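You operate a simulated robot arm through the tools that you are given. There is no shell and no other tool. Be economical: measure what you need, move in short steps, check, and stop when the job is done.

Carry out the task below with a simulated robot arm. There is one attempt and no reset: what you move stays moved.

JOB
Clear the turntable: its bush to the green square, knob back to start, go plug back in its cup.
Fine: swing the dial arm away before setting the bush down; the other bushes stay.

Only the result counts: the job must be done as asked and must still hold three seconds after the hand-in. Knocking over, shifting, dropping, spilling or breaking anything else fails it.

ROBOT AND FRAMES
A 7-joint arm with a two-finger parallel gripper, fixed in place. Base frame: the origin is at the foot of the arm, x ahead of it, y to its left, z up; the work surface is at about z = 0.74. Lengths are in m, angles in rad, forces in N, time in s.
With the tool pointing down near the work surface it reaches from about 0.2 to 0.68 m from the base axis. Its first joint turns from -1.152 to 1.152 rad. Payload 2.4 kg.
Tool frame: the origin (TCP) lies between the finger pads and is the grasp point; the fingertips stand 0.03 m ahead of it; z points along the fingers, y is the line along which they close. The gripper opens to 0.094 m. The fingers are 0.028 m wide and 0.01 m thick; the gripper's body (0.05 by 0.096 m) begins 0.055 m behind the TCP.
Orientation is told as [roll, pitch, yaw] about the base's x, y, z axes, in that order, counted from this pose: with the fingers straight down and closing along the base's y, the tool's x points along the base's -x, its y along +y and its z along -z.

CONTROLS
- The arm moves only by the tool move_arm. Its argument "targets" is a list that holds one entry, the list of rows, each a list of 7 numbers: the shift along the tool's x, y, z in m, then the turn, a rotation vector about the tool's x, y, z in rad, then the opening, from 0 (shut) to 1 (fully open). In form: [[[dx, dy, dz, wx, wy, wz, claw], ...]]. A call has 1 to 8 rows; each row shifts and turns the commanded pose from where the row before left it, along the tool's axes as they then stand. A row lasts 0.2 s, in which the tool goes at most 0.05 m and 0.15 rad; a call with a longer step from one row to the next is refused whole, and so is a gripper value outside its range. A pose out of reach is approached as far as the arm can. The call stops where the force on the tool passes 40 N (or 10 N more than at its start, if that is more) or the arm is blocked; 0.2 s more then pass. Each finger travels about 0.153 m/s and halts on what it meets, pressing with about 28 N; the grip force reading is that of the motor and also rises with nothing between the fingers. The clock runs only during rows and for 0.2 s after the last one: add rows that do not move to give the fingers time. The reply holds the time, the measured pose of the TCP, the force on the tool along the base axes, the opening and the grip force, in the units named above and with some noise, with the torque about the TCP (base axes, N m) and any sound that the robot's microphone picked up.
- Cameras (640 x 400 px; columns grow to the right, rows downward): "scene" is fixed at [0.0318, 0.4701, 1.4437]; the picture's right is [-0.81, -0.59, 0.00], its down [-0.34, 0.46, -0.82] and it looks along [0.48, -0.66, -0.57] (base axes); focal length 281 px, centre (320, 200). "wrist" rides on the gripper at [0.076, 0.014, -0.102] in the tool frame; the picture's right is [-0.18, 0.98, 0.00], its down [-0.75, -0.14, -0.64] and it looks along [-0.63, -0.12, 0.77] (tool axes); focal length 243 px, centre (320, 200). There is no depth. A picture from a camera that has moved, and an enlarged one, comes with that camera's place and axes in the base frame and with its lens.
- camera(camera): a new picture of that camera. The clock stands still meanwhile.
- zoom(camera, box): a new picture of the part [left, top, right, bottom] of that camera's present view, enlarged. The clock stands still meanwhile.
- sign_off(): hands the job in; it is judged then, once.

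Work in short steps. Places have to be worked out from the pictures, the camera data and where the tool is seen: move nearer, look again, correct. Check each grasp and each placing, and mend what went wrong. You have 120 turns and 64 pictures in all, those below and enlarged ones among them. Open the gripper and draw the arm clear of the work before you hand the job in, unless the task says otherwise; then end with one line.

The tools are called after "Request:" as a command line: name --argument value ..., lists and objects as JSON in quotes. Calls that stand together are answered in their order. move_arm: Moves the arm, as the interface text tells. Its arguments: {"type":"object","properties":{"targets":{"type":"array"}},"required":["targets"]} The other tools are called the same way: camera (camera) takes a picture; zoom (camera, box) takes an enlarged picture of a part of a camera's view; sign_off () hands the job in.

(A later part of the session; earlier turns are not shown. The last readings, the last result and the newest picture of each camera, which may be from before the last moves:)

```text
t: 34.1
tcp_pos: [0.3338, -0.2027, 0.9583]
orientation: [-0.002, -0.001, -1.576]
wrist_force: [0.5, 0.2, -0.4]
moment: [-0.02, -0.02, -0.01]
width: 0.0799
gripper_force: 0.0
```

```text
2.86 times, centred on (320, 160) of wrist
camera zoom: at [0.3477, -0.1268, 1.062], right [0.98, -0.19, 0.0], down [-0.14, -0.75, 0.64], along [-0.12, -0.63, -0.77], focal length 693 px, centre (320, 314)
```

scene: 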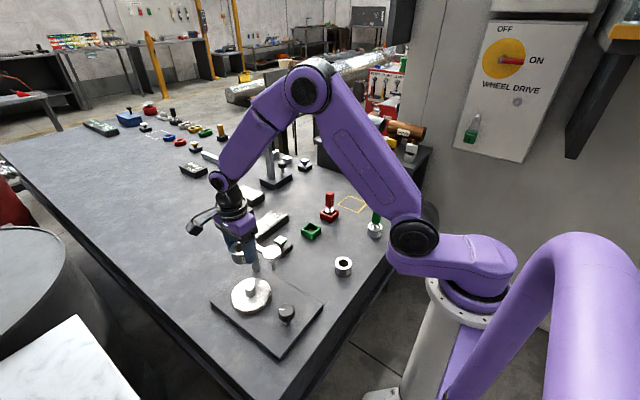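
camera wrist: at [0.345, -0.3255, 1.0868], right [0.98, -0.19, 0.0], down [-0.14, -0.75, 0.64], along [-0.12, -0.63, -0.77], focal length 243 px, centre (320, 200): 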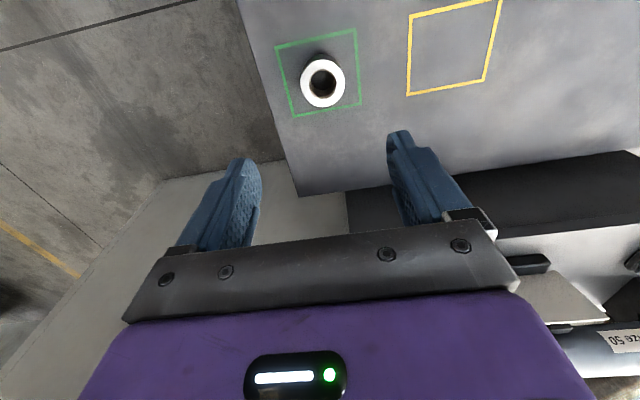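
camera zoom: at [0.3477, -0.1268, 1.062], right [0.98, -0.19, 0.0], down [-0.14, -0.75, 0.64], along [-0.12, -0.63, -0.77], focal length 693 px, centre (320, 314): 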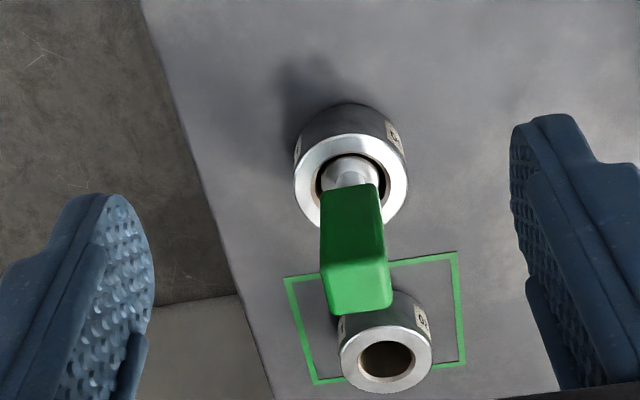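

The handle is square to the base axes, centred at (0.332, −0.281). I move over it and descend.

Request:
move_arm --targets '[[[-0.039, -0.001, 0, 0, 0, 0, 0.85], [-0.039, -0.001, 0, 0, 0, 0, 0.85], [0, 0, 0, 0, 0, 0, 0.85], [0, 0, 0.04, 0, 0, 0, 0.85], [0, 0, 0.04, 0, 0, 0, 0.85], [0, 0, 0.034, 0, 0, 0, 0.85], [0, 0, 0, 0, 0, 0, 0.85]]]'

Request:
zoom --camera "wrist" --box '[220, 60, 420, 240]'

Request:
zoom --camera "scene" --box '[330, 170, 430, 260]'

```text
t: 35.7
tcp_pos: [0.3347, -0.2856, 0.8423]
orientation: [-0.003, -0.002, -1.574]
wrist_force: [-0.3, 0.8, -0.1]
moment: [0.01, 0.04, 0.02]
width: 0.08
gripper_force: 0.1
```

```text
2.22 times, centred on (320, 150) of wrist
camera zoom: at [0.349, -0.2097, 0.9459], right [0.98, -0.19, 0.0], down [-0.14, -0.75, 0.64], along [-0.12, -0.63, -0.77], focal length 539 px, centre (320, 311)
```

zoom: 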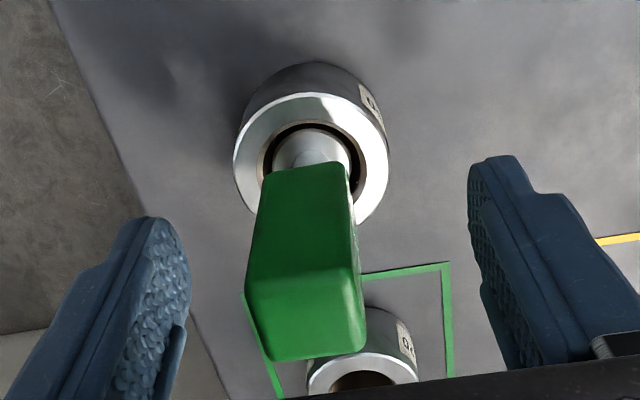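

```text
4.44 times, centred on (380, 215) of scene
camera zoom: at [0.0318, 0.4701, 1.4437], right [-0.81, -0.59, 0.0], down [-0.34, 0.46, -0.82], along [0.48, -0.66, -0.57], focal length 1248 px, centre (53, 133)
```

zoom: 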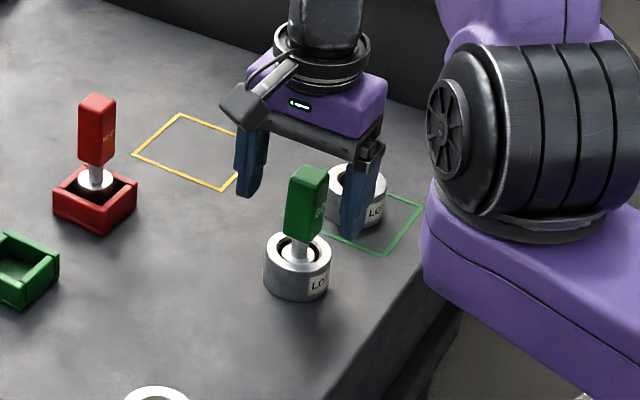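

The handle is between the fingers; shift 2.5 mm and close.

Request:
move_arm --targets '[[[0.001, -0.0025, 0, 0, 0, 0, 0.8], [0, 0, 0, 0, 0, 0, 0.5], [0, 0, 0, 0, 0, 0, 0.3], [0, 0, 0, 0, 0, 0, 0.1], [0, 0, 0, 0, 0, 0, 0.1], [0, 0, 0, 0, 0, 0, 0.1]]]'

```text
t: 37.1
tcp_pos: [0.3303, -0.2826, 0.8432]
orientation: [-0.001, 0.001, -1.575]
wrist_force: [0.4, 0.3, 0.1]
moment: [0.0, -0.02, 0.0]
width: 0.0298
gripper_force: 27.9
```

Gripped at 0.030. Lifting slowly and checking that the bush stays behind.

Request:
move_arm --targets '[[[0, 0, -0.005, 0, 0, 0, 0.1], [0, 0, -0.008, 0, 0, 0, 0.1], [0, 0, -0.015, 0, 0, 0, 0.1], [0, 0, -0.02, 0, 0, 0, 0.1], [0, 0, -0.03, 0, 0, 0, 0.1], [0, 0, -0.03, 0, 0, 0, 0.1], [0, 0, 0, 0, 0, 0, 0.1]]]'

Request:
zoom --camera "scene" --box '[310, 150, 430, 260]'

```text
t: 38.7
tcp_pos: [0.3285, -0.2824, 0.9498]
orientation: [-0.002, 0.0, -1.575]
wrist_force: [-0.1, -0.5, -2.6]
moment: [0.04, 0.04, 0.02]
width: 0.0297
gripper_force: 28.9
```

```text
3.64 times, centred on (370, 205) of scene
camera zoom: at [0.0318, 0.47, 1.4437], right [-0.81, -0.59, 0.0], down [-0.34, 0.46, -0.82], along [0.48, -0.66, -0.57], focal length 1021 px, centre (138, 182)
```

zoom: 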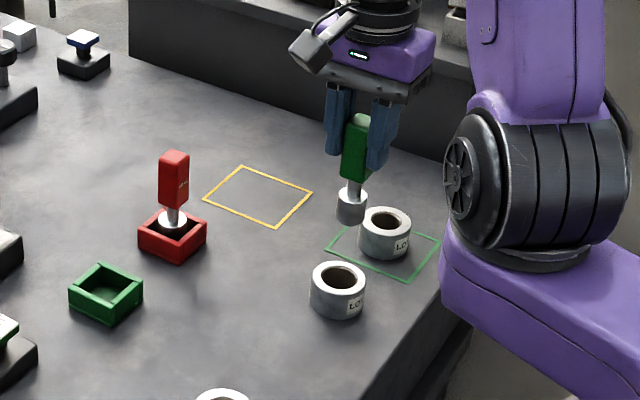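

The plug is out and the bush stayed. I carry it up and across, stopping at about (0.52, −0.06) so that the camera can see the green cup.

Request:
move_arm --targets '[[[0, 0, -0.03, 0, 0, 0, 0.1], [0.044, 0, 0, 0, 0, 0, 0.1], [0.044, 0, 0, 0, 0, 0, 0.1], [0.044, 0, 0, 0, 0, 0, 0.1], [0.03, 0.038, 0, 0, 0, 0, 0.1], [0.03, 0.038, 0, 0, 0, 0, 0.1], [0.03, 0.038, 0, 0, 0, 0, 0.1], [0, 0.038, 0, 0, 0, 0, 0.1]]]'

Request:
move_arm --targets '[[[0, 0.04, 0, 0, 0, 0, 0.1], [0, 0, 0, 0, 0, 0, 0.1]]]'

Request:
camera --camera "wrist"

```text
t: 40.5
tcp_pos: [0.4847, -0.0533, 0.9791]
orientation: [-0.003, -0.001, -1.573]
wrist_force: [0.3, 0.2, -2.4]
moment: [0.04, 0.02, 0.02]
width: 0.0297
gripper_force: 28.2
```

```text
t: 41.1
tcp_pos: [0.5252, -0.0549, 0.981]
orientation: [-0.002, 0.0, -1.574]
wrist_force: [0.5, 0.1, -2.0]
moment: [0.02, 0.01, 0.0]
width: 0.0296
gripper_force: 28.3
```

```text
20 pictures are left
camera wrist: at [0.539, 0.022, 1.0838], right [0.98, -0.19, 0.0], down [-0.14, -0.75, 0.64], along [-0.12, -0.63, -0.77], focal length 243 px, centre (320, 200)
```

wrist: 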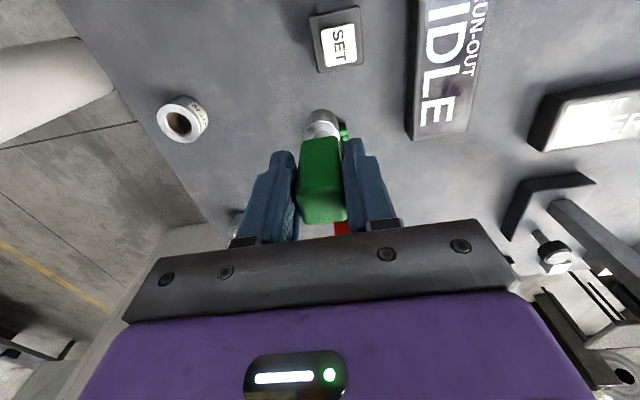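

The plug hides the cup. I shift 6 cm in −x to see the cup beside the plug.

Request:
move_arm --targets '[[[0.01, -0.035, 0, 0, 0, 0, 0.1], [0.01, -0.035, 0, 0, 0, 0, 0.1], [0, 0, 0, 0, 0, 0, 0.1]]]'

Request:
zoom --camera "wrist" --box '[260, 70, 460, 230]'

Request:
zoom --camera "scene" --box '[285, 205, 345, 250]'

```text
t: 41.9
tcp_pos: [0.4521, -0.0352, 0.9782]
orientation: [-0.001, 0.0, -1.575]
wrist_force: [-0.8, -0.1, -2.4]
moment: [0.01, 0.02, 0.01]
width: 0.0299
gripper_force: 28.0
```

```text
2.50 times, centred on (360, 150) of wrist
camera zoom: at [0.467, 0.0405, 1.0827], right [0.98, -0.19, 0.0], down [-0.14, -0.75, 0.64], along [-0.12, -0.63, -0.77], focal length 606 px, centre (220, 325)
```

zoom: 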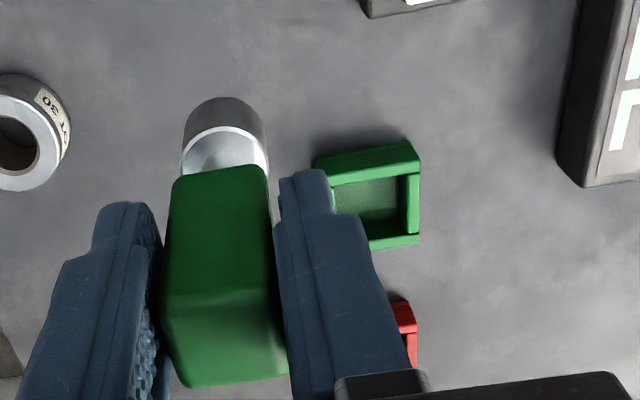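

```text
8.89 times, centred on (315, 228) of scene
camera zoom: at [0.0318, 0.4701, 1.4437], right [-0.81, -0.59, 0.0], down [-0.34, 0.46, -0.82], along [0.48, -0.66, -0.57], focal length 2496 px, centre (364, -44)
```

zoom: 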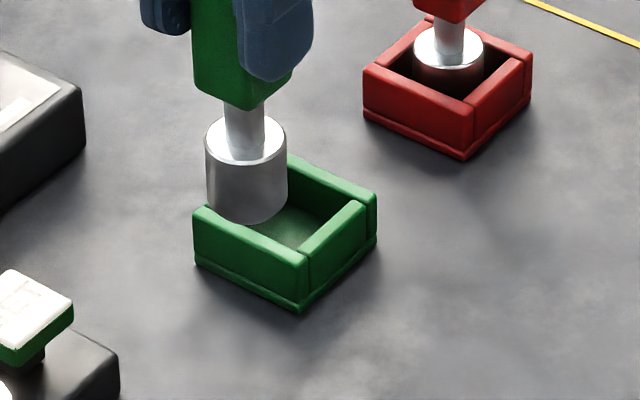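

Two views agree: cup centre (0.521, −0.149), rim z ≈ 0.765; the plug hangs true under the TCP with its foot ≈0.10 m below. Moving over the cup.

Request:
move_arm --targets '[[[-0.038, 0.023, 0, 0, 0, 0, 0.1], [-0.038, 0.023, 0, 0, 0, 0, 0.1], [-0.038, 0.023, 0, 0, 0, 0, 0.1], [0, 0, 0.035, 0, 0, 0, 0.1], [0, 0, 0.035, 0, 0, 0, 0.1], [0, 0, 0, 0, 0, 0, 0.1]]]'

Request:
zoom --camera "scene" --box '[285, 205, 345, 250]'

Request:
zoom --camera "wrist" --box '[220, 60, 420, 230]'

```text
t: 43.3
tcp_pos: [0.5217, -0.1536, 0.9137]
orientation: [-0.001, 0.001, -1.573]
wrist_force: [-0.5, -0.7, -2.0]
moment: [0.01, -0.01, 0.01]
width: 0.0297
gripper_force: 27.7
```

```text
8.89 times, centred on (315, 228) of scene
camera zoom: at [0.0318, 0.47, 1.4437], right [-0.81, -0.59, 0.0], down [-0.34, 0.46, -0.82], along [0.48, -0.66, -0.57], focal length 2496 px, centre (364, -44)
```

zoom: 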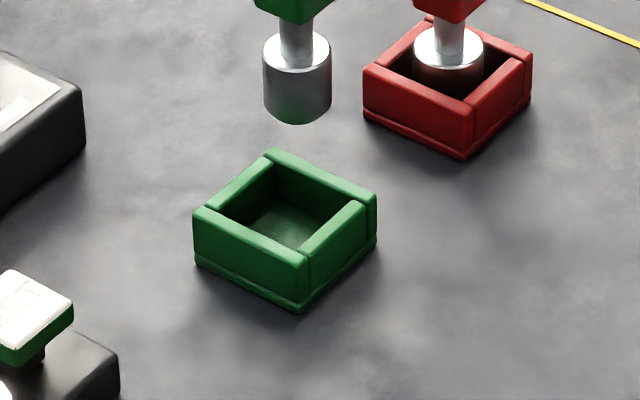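

```text
2.35 times, centred on (320, 145) of wrist
camera zoom: at [0.5363, -0.0779, 1.0166], right [0.98, -0.19, 0.0], down [-0.14, -0.75, 0.64], along [-0.12, -0.63, -0.77], focal length 571 px, centre (320, 329)
```

zoom: 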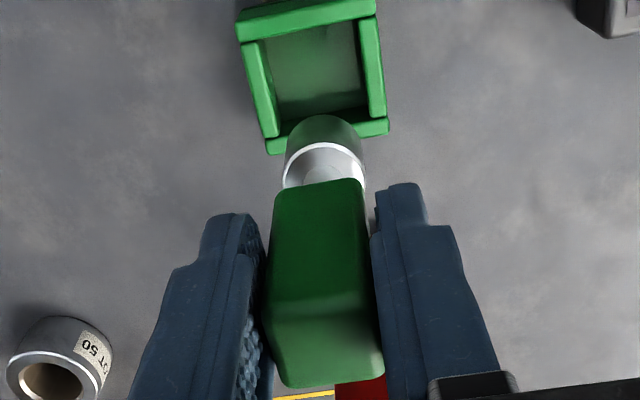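

The plug is about 6 mm too far in −y relative to the cup. I correct and lower partially, then check.

Request:
move_arm --targets '[[[0.0065, 0.001, 0, 0, 0, 0, 0.1], [0, 0, 0, 0, 0, 0, 0.1], [0, 0, 0.02, 0, 0, 0, 0.1], [0, 0, 0.02, 0, 0, 0, 0.1], [0, 0, 0, 0, 0, 0, 0.1]]]'

Request:
zoom --camera "scene" --box '[285, 205, 345, 250]'

```text
t: 44.5
tcp_pos: [0.5214, -0.1463, 0.8728]
orientation: [-0.002, 0.001, -1.574]
wrist_force: [-0.1, -0.2, -1.6]
moment: [0.04, 0.04, -0.02]
width: 0.0297
gripper_force: 28.2
```

```text
8.89 times, centred on (315, 228) of scene
camera zoom: at [0.0318, 0.47, 1.4437], right [-0.81, -0.59, 0.0], down [-0.34, 0.46, -0.82], along [0.48, -0.66, -0.57], focal length 2496 px, centre (364, -44)
```

zoom: 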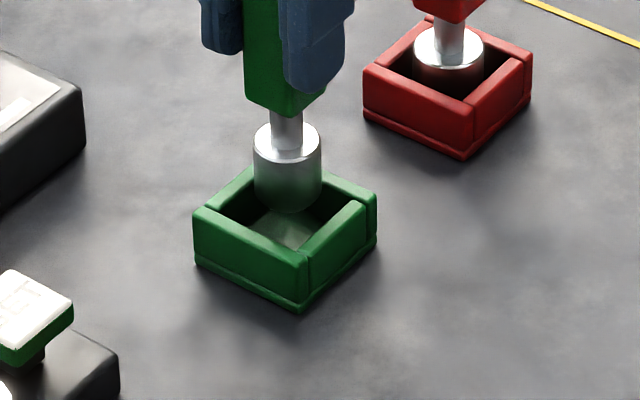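

The foot is centred in the cup mouth. Lowering slowly to the floor of the cup.

Request:
move_arm --targets '[[[0, 0, 0.01, 0, 0, 0, 0.1], [0, 0, 0.008, 0, 0, 0, 0.1], [0, 0, 0.003, 0, 0, 0, 0.1], [0, 0, 0.003, 0, 0, 0, 0.1], [0, 0, 0, 0, 0, 0, 0.1]]]'

```text
t: 45.7
tcp_pos: [0.5226, -0.1462, 0.8487]
orientation: [0.001, -0.002, -1.576]
wrist_force: [-3.3, -0.9, 15.1]
moment: [-0.11, 0.15, -0.03]
width: 0.0299
gripper_force: 28.0
```

Seated on the cup floor (15 N). Relieve, open, check, then rise.

Request:
move_arm --targets '[[[0, 0, -0.001, 0, 0, 0, 0.1], [0, 0, 0, 0, 0, 0, 0.35], [0, 0, 0, 0, 0, 0, 0.6], [0, 0, 0, 0, 0, 0, 0.75], [0, 0, 0, 0, 0, 0, 0.75], [0, 0, -0.03, 0, 0, 0, 0.75], [0, 0, -0.04, 0, 0, 0, 0.75], [0, 0, -0.04, 0, 0, 0, 0.75]]]'

Request:
move_arm --targets '[[[0, 0, -0.04, 0, 0, 0, 0.75], [0.04, 0, 0, 0, 0, 0, 0.75], [0.04, 0, 0, 0, 0, 0, 0.75], [0, 0, 0, 0, 0, 0, 0.75]]]'

Request:
zoom --camera "scene" --box '[220, 180, 420, 350]'

```text
t: 47.5
tcp_pos: [0.5207, -0.1468, 0.9581]
orientation: [-0.003, 0.002, -1.577]
wrist_force: [0.6, 0.8, 0.9]
moment: [0.0, -0.02, 0.01]
width: 0.0703
gripper_force: 0.1
```

```text
t: 48.5
tcp_pos: [0.5198, -0.0682, 1.0003]
orientation: [-0.001, 0.0, -1.575]
wrist_force: [0.1, 0.2, 0.3]
moment: [0.0, 0.01, 0.01]
width: 0.0707
gripper_force: 0.1
```

```text
2.35 times, centred on (320, 265) of scene
camera zoom: at [0.0317, 0.4701, 1.4437], right [-0.81, -0.59, 0.0], down [-0.34, 0.46, -0.82], along [0.48, -0.66, -0.57], focal length 661 px, centre (320, 47)
```

zoom: 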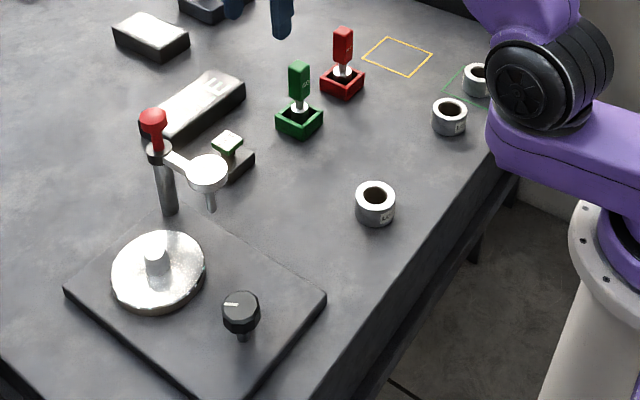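

The plug stands in its cup and the dial arm remains swung away. Now the knob: centre (0.349, 0.180), top ≈0.807, pointer at about 31° from +x towards +y. Moving above it.

Request:
move_arm --targets '[[[0.0413, -0.0285, 0, 0, 0, 0, 0.75], [0.0413, -0.0285, 0, 0, 0, 0, 0.75], [0.0413, -0.0285, 0, 0, 0, 0, 0.75], [0.0413, -0.0285, 0, 0, 0, 0, 0.75], [0.0413, -0.0285, 0, 0, 0, 0, 0.75], [0.0413, -0.0285, 0, 0, 0, 0, 0.75], [0, 0, 0.04, 0, 0, 0, 0.8], [0, 0, 0, 0, 0, 0, 0.8]]]'

Request:
zoom --camera "wrist" --box '[220, 0, 420, 200]'

```text
refused: row 1 steps farther than a row can; nothing moved
```

```text
2.00 times, centred on (320, 100) of wrist
camera zoom: at [0.5351, 0.0078, 1.104], right [0.98, -0.19, 0.0], down [-0.14, -0.75, 0.64], along [-0.12, -0.63, -0.77], focal length 485 px, centre (320, 400)
```

zoom: 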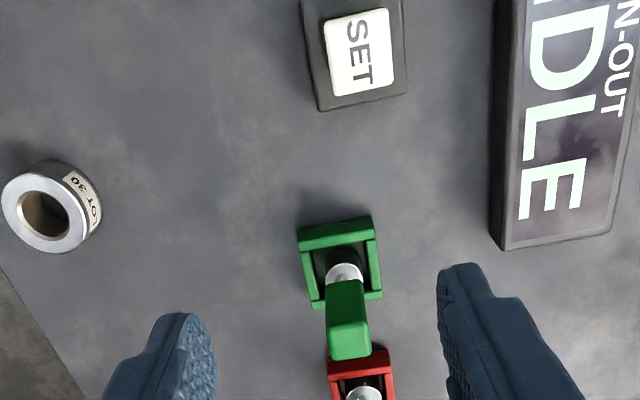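

That step was slightly too long; using smaller rows. (The picture confirms the plug stands inside the cup.)

Request:
move_arm --targets '[[[0.0355, -0.0244, 0, 0, 0, 0, 0.75], [0.0355, -0.0244, 0, 0, 0, 0, 0.75], [0.0355, -0.0244, 0, 0, 0, 0, 0.75], [0.0355, -0.0244, 0, 0, 0, 0, 0.75], [0.0355, -0.0244, 0, 0, 0, 0, 0.75], [0.0355, -0.0244, 0, 0, 0, 0, 0.75], [0.0355, -0.0244, 0, 0, 0, 0, 0.75], [0, 0, 0.04, 0, 0, 0, 0.8]]]'

Request:
zoom --camera "wrist" --box '[220, 0, 420, 200]'

```text
t: 50.3
tcp_pos: [0.3501, 0.1852, 0.9597]
orientation: [-0.002, 0.0, -1.575]
wrist_force: [0.5, -0.4, -0.2]
moment: [0.01, 0.0, 0.01]
width: 0.0752
gripper_force: 0.1
```

```text
2.00 times, centred on (320, 100) of wrist
camera zoom: at [0.3647, 0.2612, 1.0627], right [0.98, -0.19, 0.0], down [-0.14, -0.75, 0.64], along [-0.12, -0.63, -0.77], focal length 485 px, centre (320, 400)
```

zoom: 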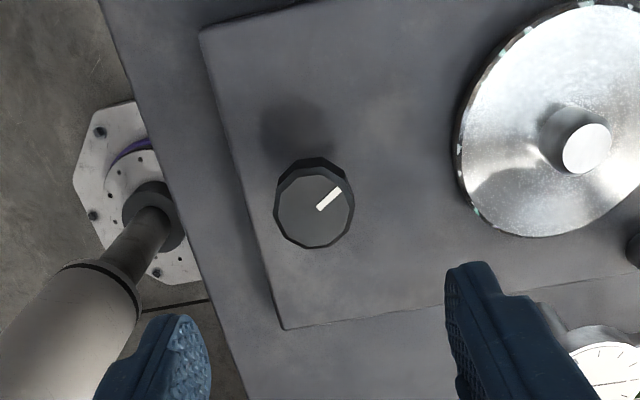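

Knob centre refined to about (0.347, 0.179). Descending around it and closing.

Request:
move_arm --targets '[[[-0.006, -0.003, 0.01, 0, 0, 0, 0.8], [0, 0, 0.04, 0, 0, 0, 0.8], [0, 0, 0.04, 0, 0, 0, 0.8], [0, 0, 0.04, 0, 0, 0, 0.8], [0, 0, 0.024, 0, 0, 0, 0.8], [0, 0, 0, 0, 0, 0, 0.8]]]'

Request:
zoom --camera "wrist" --box '[200, 80, 440, 240]'

```text
t: 51.7
tcp_pos: [0.3488, 0.1768, 0.8061]
orientation: [-0.001, -0.001, -1.573]
wrist_force: [-0.4, 0.1, -0.1]
moment: [-0.01, 0.0, 0.0]
width: 0.0751
gripper_force: 0.1
```

```text
2.50 times, centred on (320, 160) of wrist
camera zoom: at [0.3633, 0.2521, 0.9082], right [0.98, -0.19, 0.0], down [-0.14, -0.75, 0.64], along [-0.12, -0.63, -0.77], focal length 606 px, centre (320, 300)
```

zoom: 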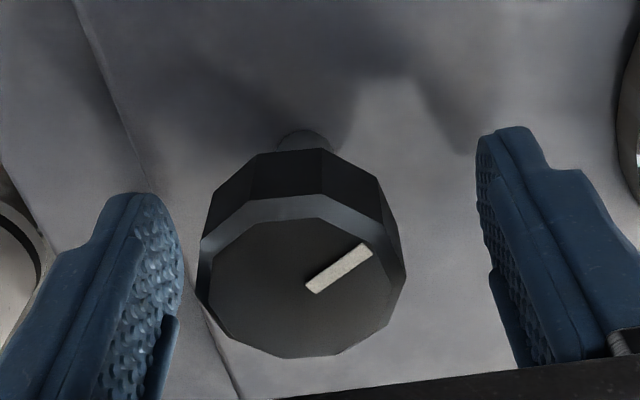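

Knob centre is (0.346, 0.180), top 0.816. Nudge and close on it.

Request:
move_arm --targets '[[[0.004, -0.003, 0.002, 0, 0, 0, 0.8], [0, 0, 0, 0, 0, 0, 0.6], [0, 0, 0, 0, 0, 0, 0.35], [0, 0, 0, 0, 0, 0, 0.3], [0, 0, 0, 0, 0, 0, 0.3]]]'

```text
t: 52.9
tcp_pos: [0.3451, 0.1777, 0.8026]
orientation: [-0.004, -0.002, -1.573]
wrist_force: [-2.9, -0.3, -5.4]
moment: [0.34, -0.46, -0.01]
width: 0.0417
gripper_force: 45.1
```

Gripped. I turn slowly clockwise (seen from above, pointer towards +x) to feel resistance.

Request:
move_arm --targets '[[[0, 0, 0, 0, 0, 0.08, 0.3], [0, 0, 0, 0, 0, 0.08, 0.3], [0, 0, 0, 0, 0, 0.08, 0.3], [0, 0, 0, 0, 0, 0.08, 0.3], [0, 0, 0, 0, 0, 0, 0.3]]]'

Request:
zoom --camera "wrist" --box '[200, 80, 440, 240]'

```text
t: 54.1
tcp_pos: [0.3442, 0.1795, 0.8016]
orientation: [-0.006, -0.002, -1.898]
wrist_force: [2.6, -12.2, -29.5]
moment: [-0.2, -0.31, 0.02]
width: 0.0417
gripper_force: 44.9
```

```text
2.50 times, centred on (320, 160) of wrist
camera zoom: at [0.3834, 0.2467, 0.9057], right [0.87, -0.49, 0.0], down [-0.37, -0.67, 0.64], along [-0.32, -0.56, -0.76], focal length 606 px, centre (320, 300)
```

zoom: 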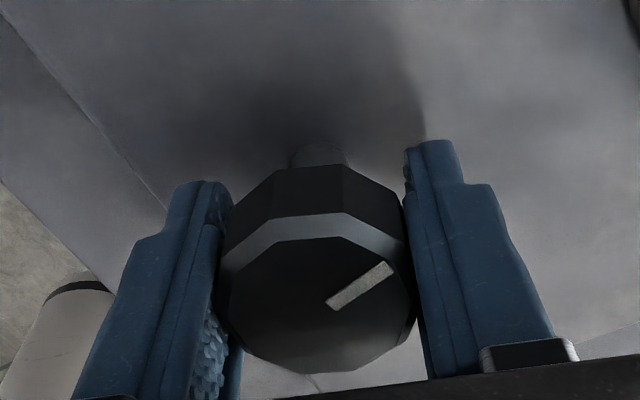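

The knob follows freely, pointer now ≈12°. I relieve the pull and continue clockwise, watching for a stop.

Request:
move_arm --targets '[[[-0.0015, 0, 0.002, 0, 0, 0.07, 0.3], [0, 0, 0, 0, 0, 0.07, 0.3], [0, 0, 0, 0, 0, 0.07, 0.3], [0, 0, 0, 0, 0, 0.05, 0.3], [0, 0, 0, 0, 0, 0, 0.3]]]'

```text
t: 55.3
tcp_pos: [0.3445, 0.1794, 0.802]
orientation: [0.0, 0.0, -2.152]
wrist_force: [-8.3, 19.8, 33.1]
moment: [0.23, 0.01, 0.04]
width: 0.0416
gripper_force: 45.0
```

Still no stop (pointer about −2°). Relieving the vertical preload and continuing.

Request:
move_arm --targets '[[[0.001, 0, -0.0012, 0, 0, 0.06, 0.3], [0, 0, 0, 0, 0, 0.08, 0.3], [0, 0, 0, 0, 0, 0.08, 0.3], [0, 0, 0, 0, 0, 0.08, 0.3], [0, 0, 0, 0, 0, 0, 0.3]]]'

```text
t: 56.5
tcp_pos: [0.3454, 0.1793, 0.8016]
orientation: [-0.002, -0.004, -2.456]
wrist_force: [-0.6, 20.5, -35.0]
moment: [-0.31, -0.04, 0.08]
width: 0.0421
gripper_force: 44.7
```

Request:
zoom --camera "wrist" --box '[200, 80, 440, 240]'

```text
2.50 times, centred on (320, 160) of wrist
camera zoom: at [0.413, 0.2167, 0.9049], right [0.48, -0.88, 0.0], down [-0.67, -0.37, 0.65], along [-0.57, -0.31, -0.76], focal length 606 px, centre (320, 300)
```

zoom: 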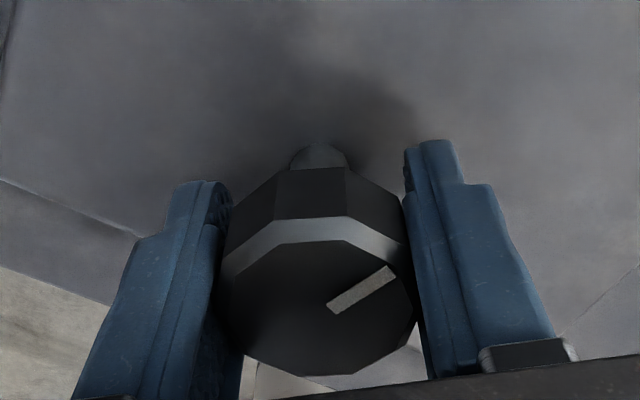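

The knob is turning with the gripper (pointer now ≈ −19°). Continuing clockwise with small relief of the side load.

Request:
move_arm --targets '[[[0.0006, -0.0008, 0.0006, 0, 0, 0.06, 0.3], [0, 0, 0, 0, 0, 0.08, 0.3], [0, 0, 0, 0, 0, 0.08, 0.3], [0, 0, 0, 0, 0, 0.08, 0.3], [0, 0, 0, 0, 0, 0, 0.3]]]'

```text
t: 57.7
tcp_pos: [0.3457, 0.1793, 0.8024]
orientation: [-0.001, -0.005, -2.757]
wrist_force: [-10.4, 6.2, 7.1]
moment: [-0.15, -0.01, -0.03]
width: 0.0413
gripper_force: 45.2
```

Request:
move_arm --targets '[[[0, 0, 0, 0, 0, 0.08, 0.3], [0, 0, 0, 0, 0, 0.08, 0.3], [0, 0, 0, 0, 0, 0.08, 0.3], [0, 0, 0, 0, 0, 0.08, 0.3], [0, 0, 0, 0, 0, 0.08, 0.3], [0, 0, 0, 0, 0, 0, 0.3]]]'

```text
t: 59.1
tcp_pos: [0.3451, 0.1806, 0.8026]
orientation: [0.001, -0.008, 3.13]
wrist_force: [-16.0, 1.6, -5.9]
moment: [0.11, 0.35, -0.04]
width: 0.0416
gripper_force: 44.6
```

No stop yet after 90° (pointer ≈ −60°). Continuing.

Request:
move_arm --targets '[[[0, 0, 0, 0, 0, 0.08, 0.3], [0, 0, 0, 0, 0, 0.08, 0.3], [0, 0, 0, 0, 0, 0.08, 0.3], [0, 0, 0, 0, 0, 0.08, 0.3], [0, 0, 0, 0, 0, 0.08, 0.3], [0, 0, 0, 0, 0, 0, 0.3]]]'

```text
t: 60.5
tcp_pos: [0.3458, 0.1801, 0.8015]
orientation: [0.003, -0.001, 2.728]
wrist_force: [-14.3, -5.1, 2.4]
moment: [0.47, 0.77, -0.05]
width: 0.0414
gripper_force: 45.3
```

Request:
move_arm --targets '[[[0, 0, 0, 0, 0, 0.08, 0.3], [0, 0, 0, 0, 0, 0.08, 0.3], [0, 0, 0, 0, 0, 0.08, 0.3], [0, 0, 0, 0, 0, 0.08, 0.3], [0, 0, 0, 0, 0, 0.08, 0.3], [0, 0, 0, 0, 0, 0, 0.3]]]'

Request:
zoom --camera "scene" --box '[200, 200, 330, 350]'

```text
t: 61.9
tcp_pos: [0.3448, 0.1801, 0.8027]
orientation: [0.003, 0.0, 2.328]
wrist_force: [-6.6, -0.3, -22.1]
moment: [0.26, -0.2, -0.07]
width: 0.0416
gripper_force: 44.8
```

```text
2.67 times, centred on (265, 275) of scene
camera zoom: at [0.0319, 0.4702, 1.4436], right [-0.81, -0.59, 0.0], down [-0.34, 0.46, -0.82], along [0.48, -0.66, -0.57], focal length 749 px, centre (467, 0)
```

zoom: 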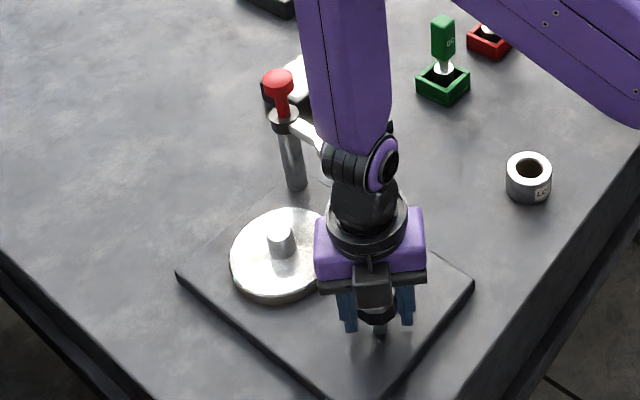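

Still turning freely after 136°. Continuing clockwise.

Request:
move_arm --targets '[[[0, 0, 0.0003, 0, 0, 0.08, 0.3], [0, 0, 0, 0, 0, 0.08, 0.3], [0, 0, 0, 0, 0, 0.08, 0.3], [0, 0, 0, 0, 0, 0.08, 0.3], [0, 0, 0, 0, 0, 0.08, 0.3], [0, 0, 0, 0, 0, 0, 0.3]]]'

```text
t: 63.3
tcp_pos: [0.3441, 0.1812, 0.8018]
orientation: [0.002, 0.0, 1.929]
wrist_force: [-14.9, 3.0, 31.8]
moment: [-0.18, -0.09, 0.03]
width: 0.0417
gripper_force: 44.9
```

Request:
move_arm --targets '[[[0, 0, -0.0006, 0, 0, 0.08, 0.3], [0, 0, 0, 0, 0, 0.08, 0.3], [0, 0, 0, 0, 0, 0.08, 0.3], [0, 0, 0, 0, 0, 0.08, 0.3], [0, 0, 0, 0, 0, 0.08, 0.3], [0, 0, 0, 0, 0, 0, 0.3]]]'

Request:
zoom --camera "wrist" --box '[200, 80, 440, 240]'

```text
t: 64.7
tcp_pos: [0.3456, 0.1806, 0.802]
orientation: [0.006, 0.003, 1.529]
wrist_force: [-13.7, 5.3, -18.3]
moment: [0.84, -0.59, -0.02]
width: 0.0415
gripper_force: 44.5
```

```text
2.50 times, centred on (320, 160) of wrist
camera zoom: at [0.3282, 0.1047, 0.9052], right [-0.97, 0.23, 0.0], down [0.18, 0.75, 0.64], along [0.14, 0.62, -0.77], focal length 606 px, centre (320, 300)
```

zoom: 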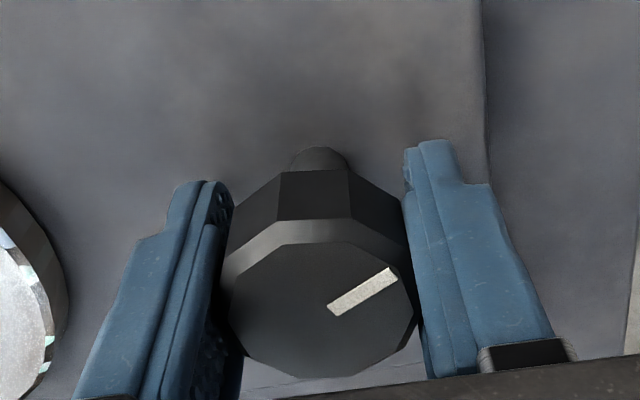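

182° turned, still free. Continuing with longer calls.

Request:
move_arm --targets '[[[0, 0, 0.0003, 0, 0, 0.1, 0.3], [0, 0, 0, 0, 0, 0.1, 0.3], [0, 0, 0, 0, 0, 0.1, 0.3], [0, 0, 0, 0, 0, 0.1, 0.3], [0, 0, 0, 0, 0, 0.1, 0.3], [0, 0, 0, 0, 0, 0.1, 0.3], [0, 0, 0, 0, 0, 0.1, 0.3], [0, 0, 0, 0, 0, 0, 0.3]]]'

```text
t: 66.5
tcp_pos: [0.3453, 0.1802, 0.8026]
orientation: [0.0, 0.0, 0.829]
wrist_force: [-5.3, 3.4, 24.4]
moment: [-0.26, 0.33, 0.06]
width: 0.0417
gripper_force: 44.9
```

Request:
move_arm --targets '[[[0, 0, -0.0003, 0, 0, 0.1, 0.3], [0, 0, 0, 0, 0, 0.1, 0.3], [0, 0, 0, 0, 0, 0.1, 0.3], [0, 0, 0, 0, 0, 0.1, 0.3], [0, 0, 0, 0, 0, 0.1, 0.3], [0, 0, 0, 0, 0, 0.1, 0.3], [0, 0, 0, 0, 0, 0.1, 0.3], [0, 0, 0, 0, 0, 0, 0.3]]]'

Request:
zoom --camera "wrist" --box '[200, 80, 440, 240]'

```text
t: 67.3
tcp_pos: [0.3435, 0.1803, 0.8026]
orientation: [-0.002, -0.027, 0.631]
wrist_force: [2.2, 8.3, -13.8]
moment: [0.86, -0.11, 0.05]
width: 0.0419
gripper_force: 45.0
out of reach, approached as far as the arm can: row 2, 3
stopped in row 3: the force on the tool passed its limit (the readings are from after the stop); the commanded pose is now the measured one
```

```text
2.50 times, centred on (320, 160) of wrist
camera zoom: at [0.272, 0.1444, 0.9035], right [-0.43, 0.9, 0.0], down [0.68, 0.32, 0.66], along [0.6, 0.29, -0.75], focal length 606 px, centre (320, 300)
```

zoom: 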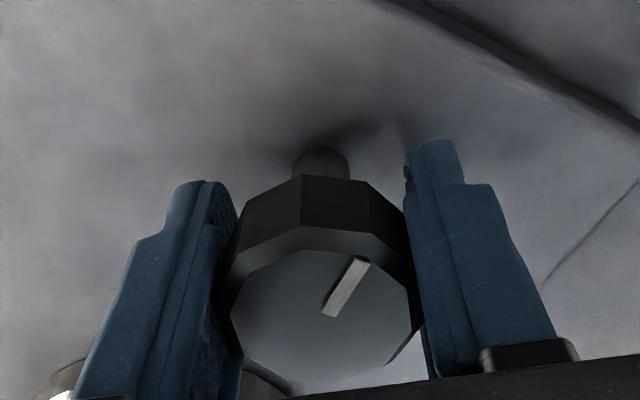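

The pointer has slipped relative to the fingers and now points to exactly 180° (−x), which suggests the knob met a stop there, while the arm reached its own wrist limit. I'll release, unwind the wrist by π, re-grip, and test that stop.

Request:
move_arm --targets '[[[0, 0, 0, 0, 0, 0, 0.5], [0, 0, 0, 0, 0, 0, 0.8], [0, 0, 0, 0, 0.027, -0.05, 0.8], [0, 0, 0, 0, 0, -0.14, 0.8], [0, 0, 0, 0, 0, -0.14, 0.8], [0, 0, 0, 0, 0, -0.14, 0.8], [0, 0, 0, 0, 0, -0.14, 0.8], [0, 0, 0, 0, 0, -0.14, 0.8]]]'

Request:
move_arm --targets '[[[0, 0, 0, 0, 0, -0.14, 0.8], [0, 0, 0, 0, 0, -0.14, 0.8], [0, 0, 0, 0, 0, -0.14, 0.8], [0, 0, 0, 0, 0, -0.14, 0.8], [0, 0, 0, 0, 0, -0.14, 0.8], [0, 0, 0, 0, 0, -0.14, 0.8], [0, 0, 0, 0, 0, -0.14, 0.8], [0, 0, 0, 0, 0, -0.14, 0.8]]]'

Request:
move_arm --targets '[[[0, 0, 0, 0, 0, -0.14, 0.8], [0, 0, 0, 0, 0, -0.14, 0.8], [0, 0, 0, 0, 0, -0.14, 0.8], [0, 0, 0, 0, 0, -0.14, 0.8], [0, 0, 0, 0, 0, -0.14, 0.8], [0, 0, 0, 0, 0, -0.14, 0.8], [0, 0, 0, 0, 0, -0.14, 0.8], [0, 0, 0, 0, 0, 0, 0.8]]]'

```text
t: 69.1
tcp_pos: [0.3446, 0.1779, 0.8013]
orientation: [-0.001, 0.005, 1.381]
wrist_force: [1.1, 0.6, -0.4]
moment: [-0.02, -0.04, 0.01]
width: 0.075
gripper_force: 0.0
```

```text
t: 70.9
tcp_pos: [0.3429, 0.1776, 0.8021]
orientation: [0.005, 0.005, 2.501]
wrist_force: [0.0, -0.3, 0.5]
moment: [0.02, -0.02, 0.01]
width: 0.0756
gripper_force: 0.0
```

```text
t: 72.7
tcp_pos: [0.3443, 0.1781, 0.8021]
orientation: [0.005, -0.001, -2.804]
wrist_force: [-0.5, -0.7, -0.6]
moment: [-0.01, -0.02, -0.01]
width: 0.0751
gripper_force: 0.1
```

Re-centre, grip, then turn clockwise 0.3 rad while watching the torque.

Request:
move_arm --targets '[[[0.002, -0.0014, 0, 0, 0, 0, 0.7], [0, 0, 0, 0, 0, 0, 0.4], [0, 0, 0, 0, 0, 0, 0.3], [0, 0, 0, 0, 0, 0, 0.3]]]'

Request:
move_arm --targets '[[[0, 0, 0, 0, 0, 0.05, 0.3], [0, 0, 0, 0, 0, 0.05, 0.3], [0, 0, 0, 0, 0, 0.05, 0.3]]]'

```text
t: 73.7
tcp_pos: [0.3439, 0.1806, 0.8031]
orientation: [0.003, -0.003, -2.804]
wrist_force: [-0.9, 4.4, -1.3]
moment: [0.33, 0.2, 0.05]
width: 0.0418
gripper_force: 45.1
```

```text
t: 74.5
tcp_pos: [0.3447, 0.1801, 0.8015]
orientation: [0.005, -0.003, -2.957]
wrist_force: [2.6, 5.4, -13.2]
moment: [0.54, 0.2, 0.42]
width: 0.0415
gripper_force: 45.1
```

The torque rises to 0.42 N m: a genuine stop with the pointer at 180°. I'll check whether the read-out says anything now.

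Request:
zoom --camera "scene" --box '[235, 200, 305, 260]'

```text
6.67 times, centred on (270, 230) of scene
camera zoom: at [0.032, 0.4703, 1.4436], right [-0.81, -0.59, 0.0], down [-0.34, 0.46, -0.82], along [0.48, -0.66, -0.57], focal length 1872 px, centre (653, 0)
```

zoom: 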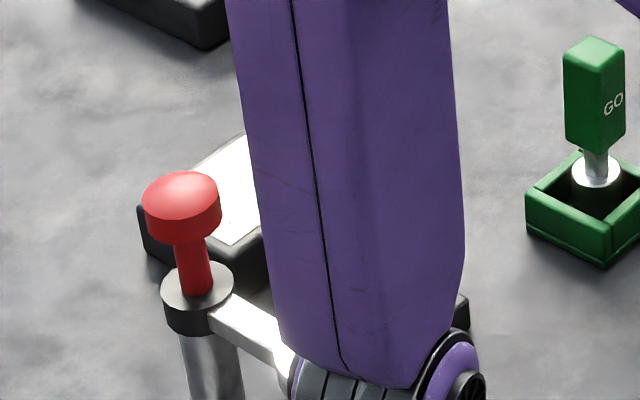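

That view is blocked. To be sure which end is the start, I'll turn counter-clockwise to find the opposite end of travel.

Request:
move_arm --targets '[[[0, 0, 0.0005, 0, 0, -0.1, 0.3], [0, 0, 0, 0, 0, -0.1, 0.3], [0, 0, 0, 0, 0, -0.1, 0.3], [0, 0, 0, 0, 0, -0.1, 0.3], [0, 0, 0, 0, 0, -0.1, 0.3], [0, 0, 0, 0, 0, -0.1, 0.3], [0, 0, 0, 0, 0, -0.1, 0.3], [0, 0, 0, 0, 0, -0.1, 0.3]]]'

Request:
move_arm --targets '[[[0, 0, 0, 0, 0, -0.1, 0.3], [0, 0, 0, 0, 0, -0.1, 0.3], [0, 0, 0, 0, 0, -0.1, 0.3], [0, 0, 0, 0, 0, -0.1, 0.3], [0, 0, 0, 0, 0, -0.1, 0.3], [0, 0, 0, 0, 0, -0.1, 0.3], [0, 0, 0, 0, 0, -0.1, 0.3], [0, 0, 0, 0, 0, -0.1, 0.3]]]'

Request:
move_arm --targets '[[[0, 0, 0, 0, 0, -0.1, 0.3], [0, 0, 0, 0, 0, -0.1, 0.3], [0, 0, 0, 0, 0, -0.1, 0.3], [0, 0, 0, 0, 0, -0.1, 0.3], [0, 0, 0, 0, 0, -0.1, 0.3], [0, 0, 0, 0, 0, -0.1, 0.3], [0, 0, 0, 0, 0, -0.1, 0.3], [0, 0, 0, 0, 0, -0.1, 0.3]]]'

```text
t: 76.3
tcp_pos: [0.3434, 0.1801, 0.8012]
orientation: [0.004, -0.008, -2.155]
wrist_force: [3.8, 1.4, -12.8]
moment: [0.83, -0.61, -0.03]
width: 0.0417
gripper_force: 44.6
```

```text
t: 78.1
tcp_pos: [0.3451, 0.1796, 0.8007]
orientation: [-0.003, -0.005, -1.353]
wrist_force: [0.4, -1.7, -7.6]
moment: [-0.28, 0.04, -0.03]
width: 0.041
gripper_force: 45.0
```

```text
t: 79.9
tcp_pos: [0.345, 0.1799, 0.8026]
orientation: [-0.003, -0.002, -0.554]
wrist_force: [-0.5, -0.2, 0.4]
moment: [0.9, 0.91, -0.02]
width: 0.0415
gripper_force: 45.0
```

Request:
move_arm --targets '[[[0, 0, 0, 0, 0, -0.1, 0.3], [0, 0, 0, 0, 0, -0.1, 0.3], [0, 0, 0, 0, 0, -0.1, 0.3], [0, 0, 0, 0, 0, -0.1, 0.3], [0, 0, 0, 0, 0, -0.1, 0.3], [0, 0, 0, 0, 0, -0.1, 0.3], [0, 0, 0, 0, 0, -0.1, 0.3], [0, 0, 0, 0, 0, -0.1, 0.3]]]'

Request:
move_arm --targets '[[[0, 0, 0, 0, 0, -0.1, 0.3], [0, 0, 0, 0, 0, -0.1, 0.3], [0, 0, 0, 0, 0, -0.1, 0.3], [0, 0, 0, 0, 0, -0.1, 0.3], [0, 0, 0, 0, 0, -0.1, 0.3], [0, 0, 0, 0, 0, -0.1, 0.3]]]'

```text
t: 81.7
tcp_pos: [0.3461, 0.1799, 0.8021]
orientation: [-0.005, 0.002, 0.249]
wrist_force: [-4.3, 8.0, 30.7]
moment: [0.87, -0.16, -0.05]
width: 0.0413
gripper_force: 44.7
```

```text
t: 83.1
tcp_pos: [0.3449, 0.1801, 0.8023]
orientation: [-0.005, 0.003, 0.845]
wrist_force: [3.4, 4.3, 5.1]
moment: [1.08, -0.7, -0.04]
width: 0.0415
gripper_force: 44.7
```

Back near the original angle. Continuing counter-clockwise in smaller chunks, watching torque.

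Request:
move_arm --targets '[[[0, 0, 0, 0, 0, -0.1, 0.3], [0, 0, 0, 0, 0, -0.1, 0.3], [0, 0, 0, 0, 0, -0.1, 0.3], [0, 0, 0, 0, 0, -0.1, 0.3]]]'

Request:
move_arm --targets '[[[0, 0, 0, 0, 0, -0.1, 0.3], [0, 0, 0, 0, 0, -0.1, 0.3], [0, 0, 0, 0, 0, -0.1, 0.3], [0, 0, 0, 0, 0, -0.1, 0.3]]]'

Request:
zoom --camera "wrist" --box '[200, 80, 440, 240]'

```text
t: 84.1
tcp_pos: [0.344, 0.1798, 0.8029]
orientation: [0.0, 0.007, 1.249]
wrist_force: [-0.2, 6.3, -16.0]
moment: [0.98, -0.59, -0.03]
width: 0.0415
gripper_force: 45.4
```

```text
t: 85.1
tcp_pos: [0.346, 0.1793, 0.8012]
orientation: [0.002, 0.005, 1.646]
wrist_force: [0.8, 6.0, -11.5]
moment: [-0.96, -0.04, -0.03]
width: 0.0411
gripper_force: 45.8
```

```text
2.50 times, centred on (320, 160) of wrist
camera zoom: at [0.3369, 0.1034, 0.9058], right [-0.99, 0.11, 0.0], down [0.08, 0.77, 0.64], along [0.07, 0.63, -0.77], focal length 606 px, centre (320, 300)
```

zoom: 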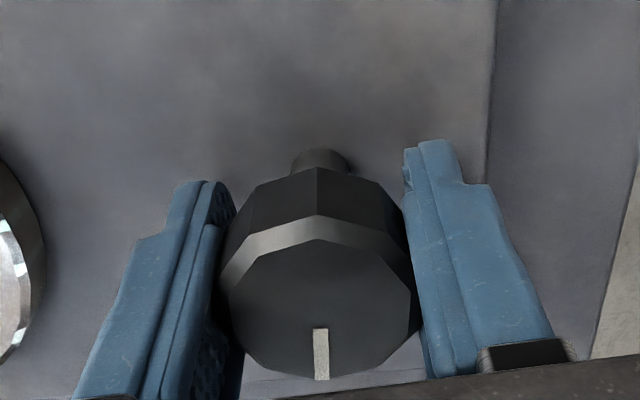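

Pointer at ≈84°, still free. Continuing.

Request:
move_arm --targets '[[[0, 0, 0, 0, 0, -0.08, 0.3], [0, 0, 0, 0, 0, -0.08, 0.3], [0, 0, 0, 0, 0, -0.08, 0.3]]]'

Request:
move_arm --targets '[[[0, 0, 0, 0, 0, -0.08, 0.3], [0, 0, 0, 0, 0, -0.08, 0.3], [0, 0, 0, 0, 0, -0.08, 0.3]]]'

Request:
move_arm --targets '[[[0, 0, 0, 0, 0, -0.08, 0.3], [0, 0, 0, 0, 0, -0.08, 0.3], [0, 0, 0, 0, 0, -0.08, 0.3]]]'

```text
t: 85.9
tcp_pos: [0.3453, 0.1795, 0.8017]
orientation: [0.006, 0.005, 1.886]
wrist_force: [-10.7, -0.8, 27.5]
moment: [0.27, -0.57, -0.03]
width: 0.0411
gripper_force: 45.1
```

```text
t: 86.7
tcp_pos: [0.3448, 0.1795, 0.8015]
orientation: [0.003, 0.006, 2.124]
wrist_force: [-5.9, -2.5, 16.7]
moment: [-0.44, -0.38, -0.01]
width: 0.0416
gripper_force: 45.3
```

```text
t: 87.5
tcp_pos: [0.3445, 0.1806, 0.8019]
orientation: [0.005, 0.004, 2.364]
wrist_force: [-6.7, -7.9, -6.5]
moment: [0.06, -1.41, -0.06]
width: 0.0416
gripper_force: 45.1
```

Request:
move_arm --targets '[[[0, 0, 0, 0, 0, -0.08, 0.3], [0, 0, 0, 0, 0, -0.08, 0.3], [0, 0, 0, 0, 0, -0.08, 0.3]]]'

Request:
move_arm --targets '[[[0, 0, 0, 0, 0, -0.08, 0.3], [0, 0, 0, 0, 0, -0.08, 0.3], [0, 0, 0, 0, 0, -0.08, 0.3]]]'

Request:
move_arm --targets '[[[0, 0, 0, 0, 0, -0.08, 0.3], [0, 0, 0, 0, 0, -0.08, 0.3], [0, 0, 0, 0, 0, -0.08, 0.3]]]'

Request:
move_arm --targets '[[[0, 0, 0, 0, 0, -0.08, 0.3], [0, 0, 0, 0, 0, -0.08, 0.3], [0, 0, 0, 0, 0, -0.08, 0.3]]]'

```text
t: 88.3
tcp_pos: [0.3451, 0.18, 0.801]
orientation: [0.004, 0.001, 2.605]
wrist_force: [-2.7, -4.7, -31.6]
moment: [0.28, -0.8, -0.03]
width: 0.0414
gripper_force: 45.1
```

```text
t: 89.1
tcp_pos: [0.3451, 0.18, 0.8017]
orientation: [0.005, 0.001, 2.847]
wrist_force: [-10.9, 0.2, -11.7]
moment: [0.45, -0.88, 0.0]
width: 0.0414
gripper_force: 44.9
```

```text
t: 89.9
tcp_pos: [0.3461, 0.1791, 0.8024]
orientation: [0.003, 0.003, 3.085]
wrist_force: [-6.4, 9.6, -11.0]
moment: [0.26, -0.19, -0.67]
width: 0.0416
gripper_force: 44.9
```

```text
t: 90.7
tcp_pos: [0.3449, 0.1805, 0.8031]
orientation: [0.004, 0.004, -2.961]
wrist_force: [-2.2, 17.5, 3.2]
moment: [0.31, -0.14, -0.96]
width: 0.0418
gripper_force: 44.7
```

A stop again (torque −0.96). A picture gives the pointer angle here.

Request:
zoom --camera "wrist" --box '[200, 80, 440, 240]'

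```text
2.50 times, centred on (320, 160) of wrist
camera zoom: at [0.4231, 0.18, 0.9063], right [0.0, -1.0, 0.0], down [-0.77, 0.0, 0.64], along [-0.64, 0.0, -0.77], focal length 606 px, centre (320, 300)
```

zoom: 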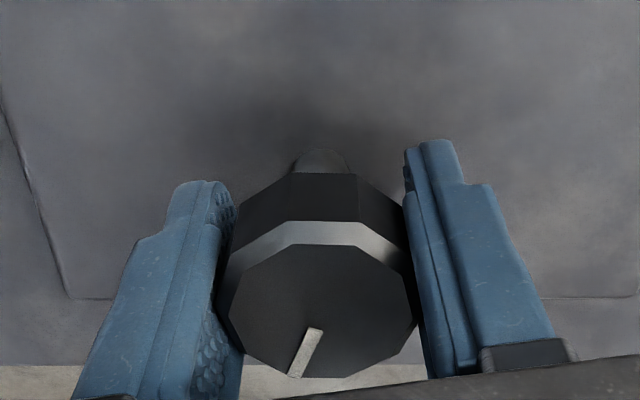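

Opposite stop is at ≈161°, so travel is ≈340° and the clean zero position is the clockwise stop at 180° (pointer towards the robot). I turn the knob back clockwise to that stop.

Request:
move_arm --targets '[[[0, 0, 0, 0, 0, 0.12, 0.3], [0, 0, 0, 0, 0, 0.12, 0.3], [0, 0, 0, 0, 0, 0.12, 0.3], [0, 0, 0, 0, 0, 0.12, 0.3], [0, 0, 0, 0, 0, 0.12, 0.3], [0, 0, 0, 0, 0, 0.12, 0.3], [0, 0, 0, 0, 0, 0.12, 0.3], [0, 0, 0, 0, 0, 0.12, 0.3]]]'

Request:
move_arm --targets '[[[0, 0, 0, 0, 0, 0.12, 0.3], [0, 0, 0, 0, 0, 0.12, 0.3], [0, 0, 0, 0, 0, 0.12, 0.3], [0, 0, 0, 0, 0, 0.12, 0.3], [0, 0, 0, 0, 0, 0.12, 0.3], [0, 0, 0, 0, 0, 0.12, 0.3], [0, 0, 0, 0, 0, 0.12, 0.3], [0, 0, 0, 0, 0, 0.12, 0.3]]]'

Request:
move_arm --targets '[[[0, 0, 0, 0, 0, 0.12, 0.3], [0, 0, 0, 0, 0, 0.12, 0.3], [0, 0, 0, 0, 0, 0.12, 0.3], [0, 0, 0, 0, 0, 0.12, 0.3], [0, 0, 0, 0, 0, 0.12, 0.3], [0, 0, 0, 0, 0, 0.12, 0.3], [0, 0, 0, 0, 0, 0.12, 0.3], [0, 0, 0, 0, 0, 0.12, 0.3]]]'

Request:
move_arm --targets '[[[0, 0, 0, 0, 0, 0.12, 0.3], [0, 0, 0, 0, 0, 0.12, 0.3], [0, 0, 0, 0, 0, 0.12, 0.3], [0, 0, 0, 0, 0, 0.12, 0.3], [0, 0, 0, 0, 0, 0.12, 0.3], [0, 0, 0, 0, 0, 0.12, 0.3], [0, 0, 0, 0, 0, 0.12, 0.3], [0, 0, 0, 0, 0, 0.12, 0.3]]]'

Request:
move_arm --targets '[[[0, 0, 0, 0, 0, 0.12, 0.3], [0, 0, 0, 0, 0, 0.12, 0.3], [0, 0, 0, 0, 0, 0.12, 0.3], [0, 0, 0, 0, 0, 0.12, 0.3], [0, 0, 0, 0, 0, 0.12, 0.3], [0, 0, 0, 0, 0, 0.12, 0.3], [0, 0, 0, 0, 0, 0.12, 0.3], [0, 0, 0, 0, 0, 0.12, 0.3]]]'

```text
t: 92.5
tcp_pos: [0.3449, 0.1791, 0.8022]
orientation: [0.003, 0.004, 2.356]
wrist_force: [17.6, -3.7, 4.9]
moment: [0.11, -0.22, 0.08]
width: 0.041
gripper_force: 44.7
```

```text
t: 94.3
tcp_pos: [0.3449, 0.1805, 0.8016]
orientation: [0.0, 0.008, 1.399]
wrist_force: [19.3, -3.8, -22.9]
moment: [-0.66, 0.35, 0.03]
width: 0.0415
gripper_force: 45.1
```

```text
t: 96.1
tcp_pos: [0.3449, 0.1801, 0.8022]
orientation: [-0.005, 0.004, 0.438]
wrist_force: [9.1, -7.7, -27.8]
moment: [0.83, -0.21, 0.02]
width: 0.0413
gripper_force: 45.0
```

```text
t: 97.9
tcp_pos: [0.3455, 0.1806, 0.8025]
orientation: [-0.003, -0.004, -0.522]
wrist_force: [1.9, 6.0, 12.5]
moment: [0.76, 0.9, 0.01]
width: 0.0413
gripper_force: 45.3
```

```text
t: 99.7
tcp_pos: [0.3459, 0.1804, 0.8018]
orientation: [0.001, -0.005, -1.487]
wrist_force: [11.5, -10.0, -9.9]
moment: [0.86, -0.43, 0.02]
width: 0.0413
gripper_force: 45.3
```

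About 65° left to the stop; continuing, then slower.

Request:
move_arm --targets '[[[0, 0, 0, 0, 0, 0.1, 0.3], [0, 0, 0, 0, 0, 0.1, 0.3], [0, 0, 0, 0, 0, 0.1, 0.3], [0, 0, 0, 0, 0, 0.1, 0.3], [0, 0, 0, 0, 0, 0.1, 0.3], [0, 0, 0, 0, 0, 0.1, 0.3], [0, 0, 0, 0, 0, 0.1, 0.3], [0, 0, 0, 0, 0, 0.1, 0.3]]]'

Request:
move_arm --targets '[[[0, 0, 0, 0, 0, 0.06, 0.3], [0, 0, 0, 0, 0, 0.06, 0.3], [0, 0, 0, 0, 0, 0.06, 0.3], [0, 0, 0, 0, 0, 0.06, 0.3]]]'

Request:
move_arm --targets '[[[0, 0, 0, 0, 0, 0.05, 0.3], [0, 0, 0, 0, 0, 0.05, 0.3], [0, 0, 0, 0, 0, 0.05, 0.3]]]'

```text
t: 101.5
tcp_pos: [0.3451, 0.1798, 0.8017]
orientation: [0.004, -0.001, -2.281]
wrist_force: [11.6, -7.5, 14.3]
moment: [-0.59, 1.17, 0.06]
width: 0.0415
gripper_force: 45.2
```

```text
t: 102.5
tcp_pos: [0.3446, 0.1802, 0.8021]
orientation: [0.006, -0.002, -2.521]
wrist_force: [6.7, -10.4, 33.1]
moment: [0.5, -0.03, 0.06]
width: 0.0417
gripper_force: 44.9
```

```text
t: 103.3
tcp_pos: [0.3454, 0.1799, 0.8017]
orientation: [0.005, -0.001, -2.67]
wrist_force: [5.7, -7.1, 30.4]
moment: [0.64, -0.26, 0.04]
width: 0.0415
gripper_force: 45.3
```

Request:
move_arm --targets '[[[0, 0, -0.0005, 0, 0, 0.05, 0.3], [0, 0, 0, 0, 0, 0.05, 0.3], [0, 0, 0, 0, 0, 0.05, 0.3]]]'

```text
t: 104.1
tcp_pos: [0.3432, 0.1798, 0.8009]
orientation: [0.006, -0.005, -2.819]
wrist_force: [9.8, -10.9, -23.9]
moment: [-0.08, 0.03, 0.83]
width: 0.0416
gripper_force: 44.6
```

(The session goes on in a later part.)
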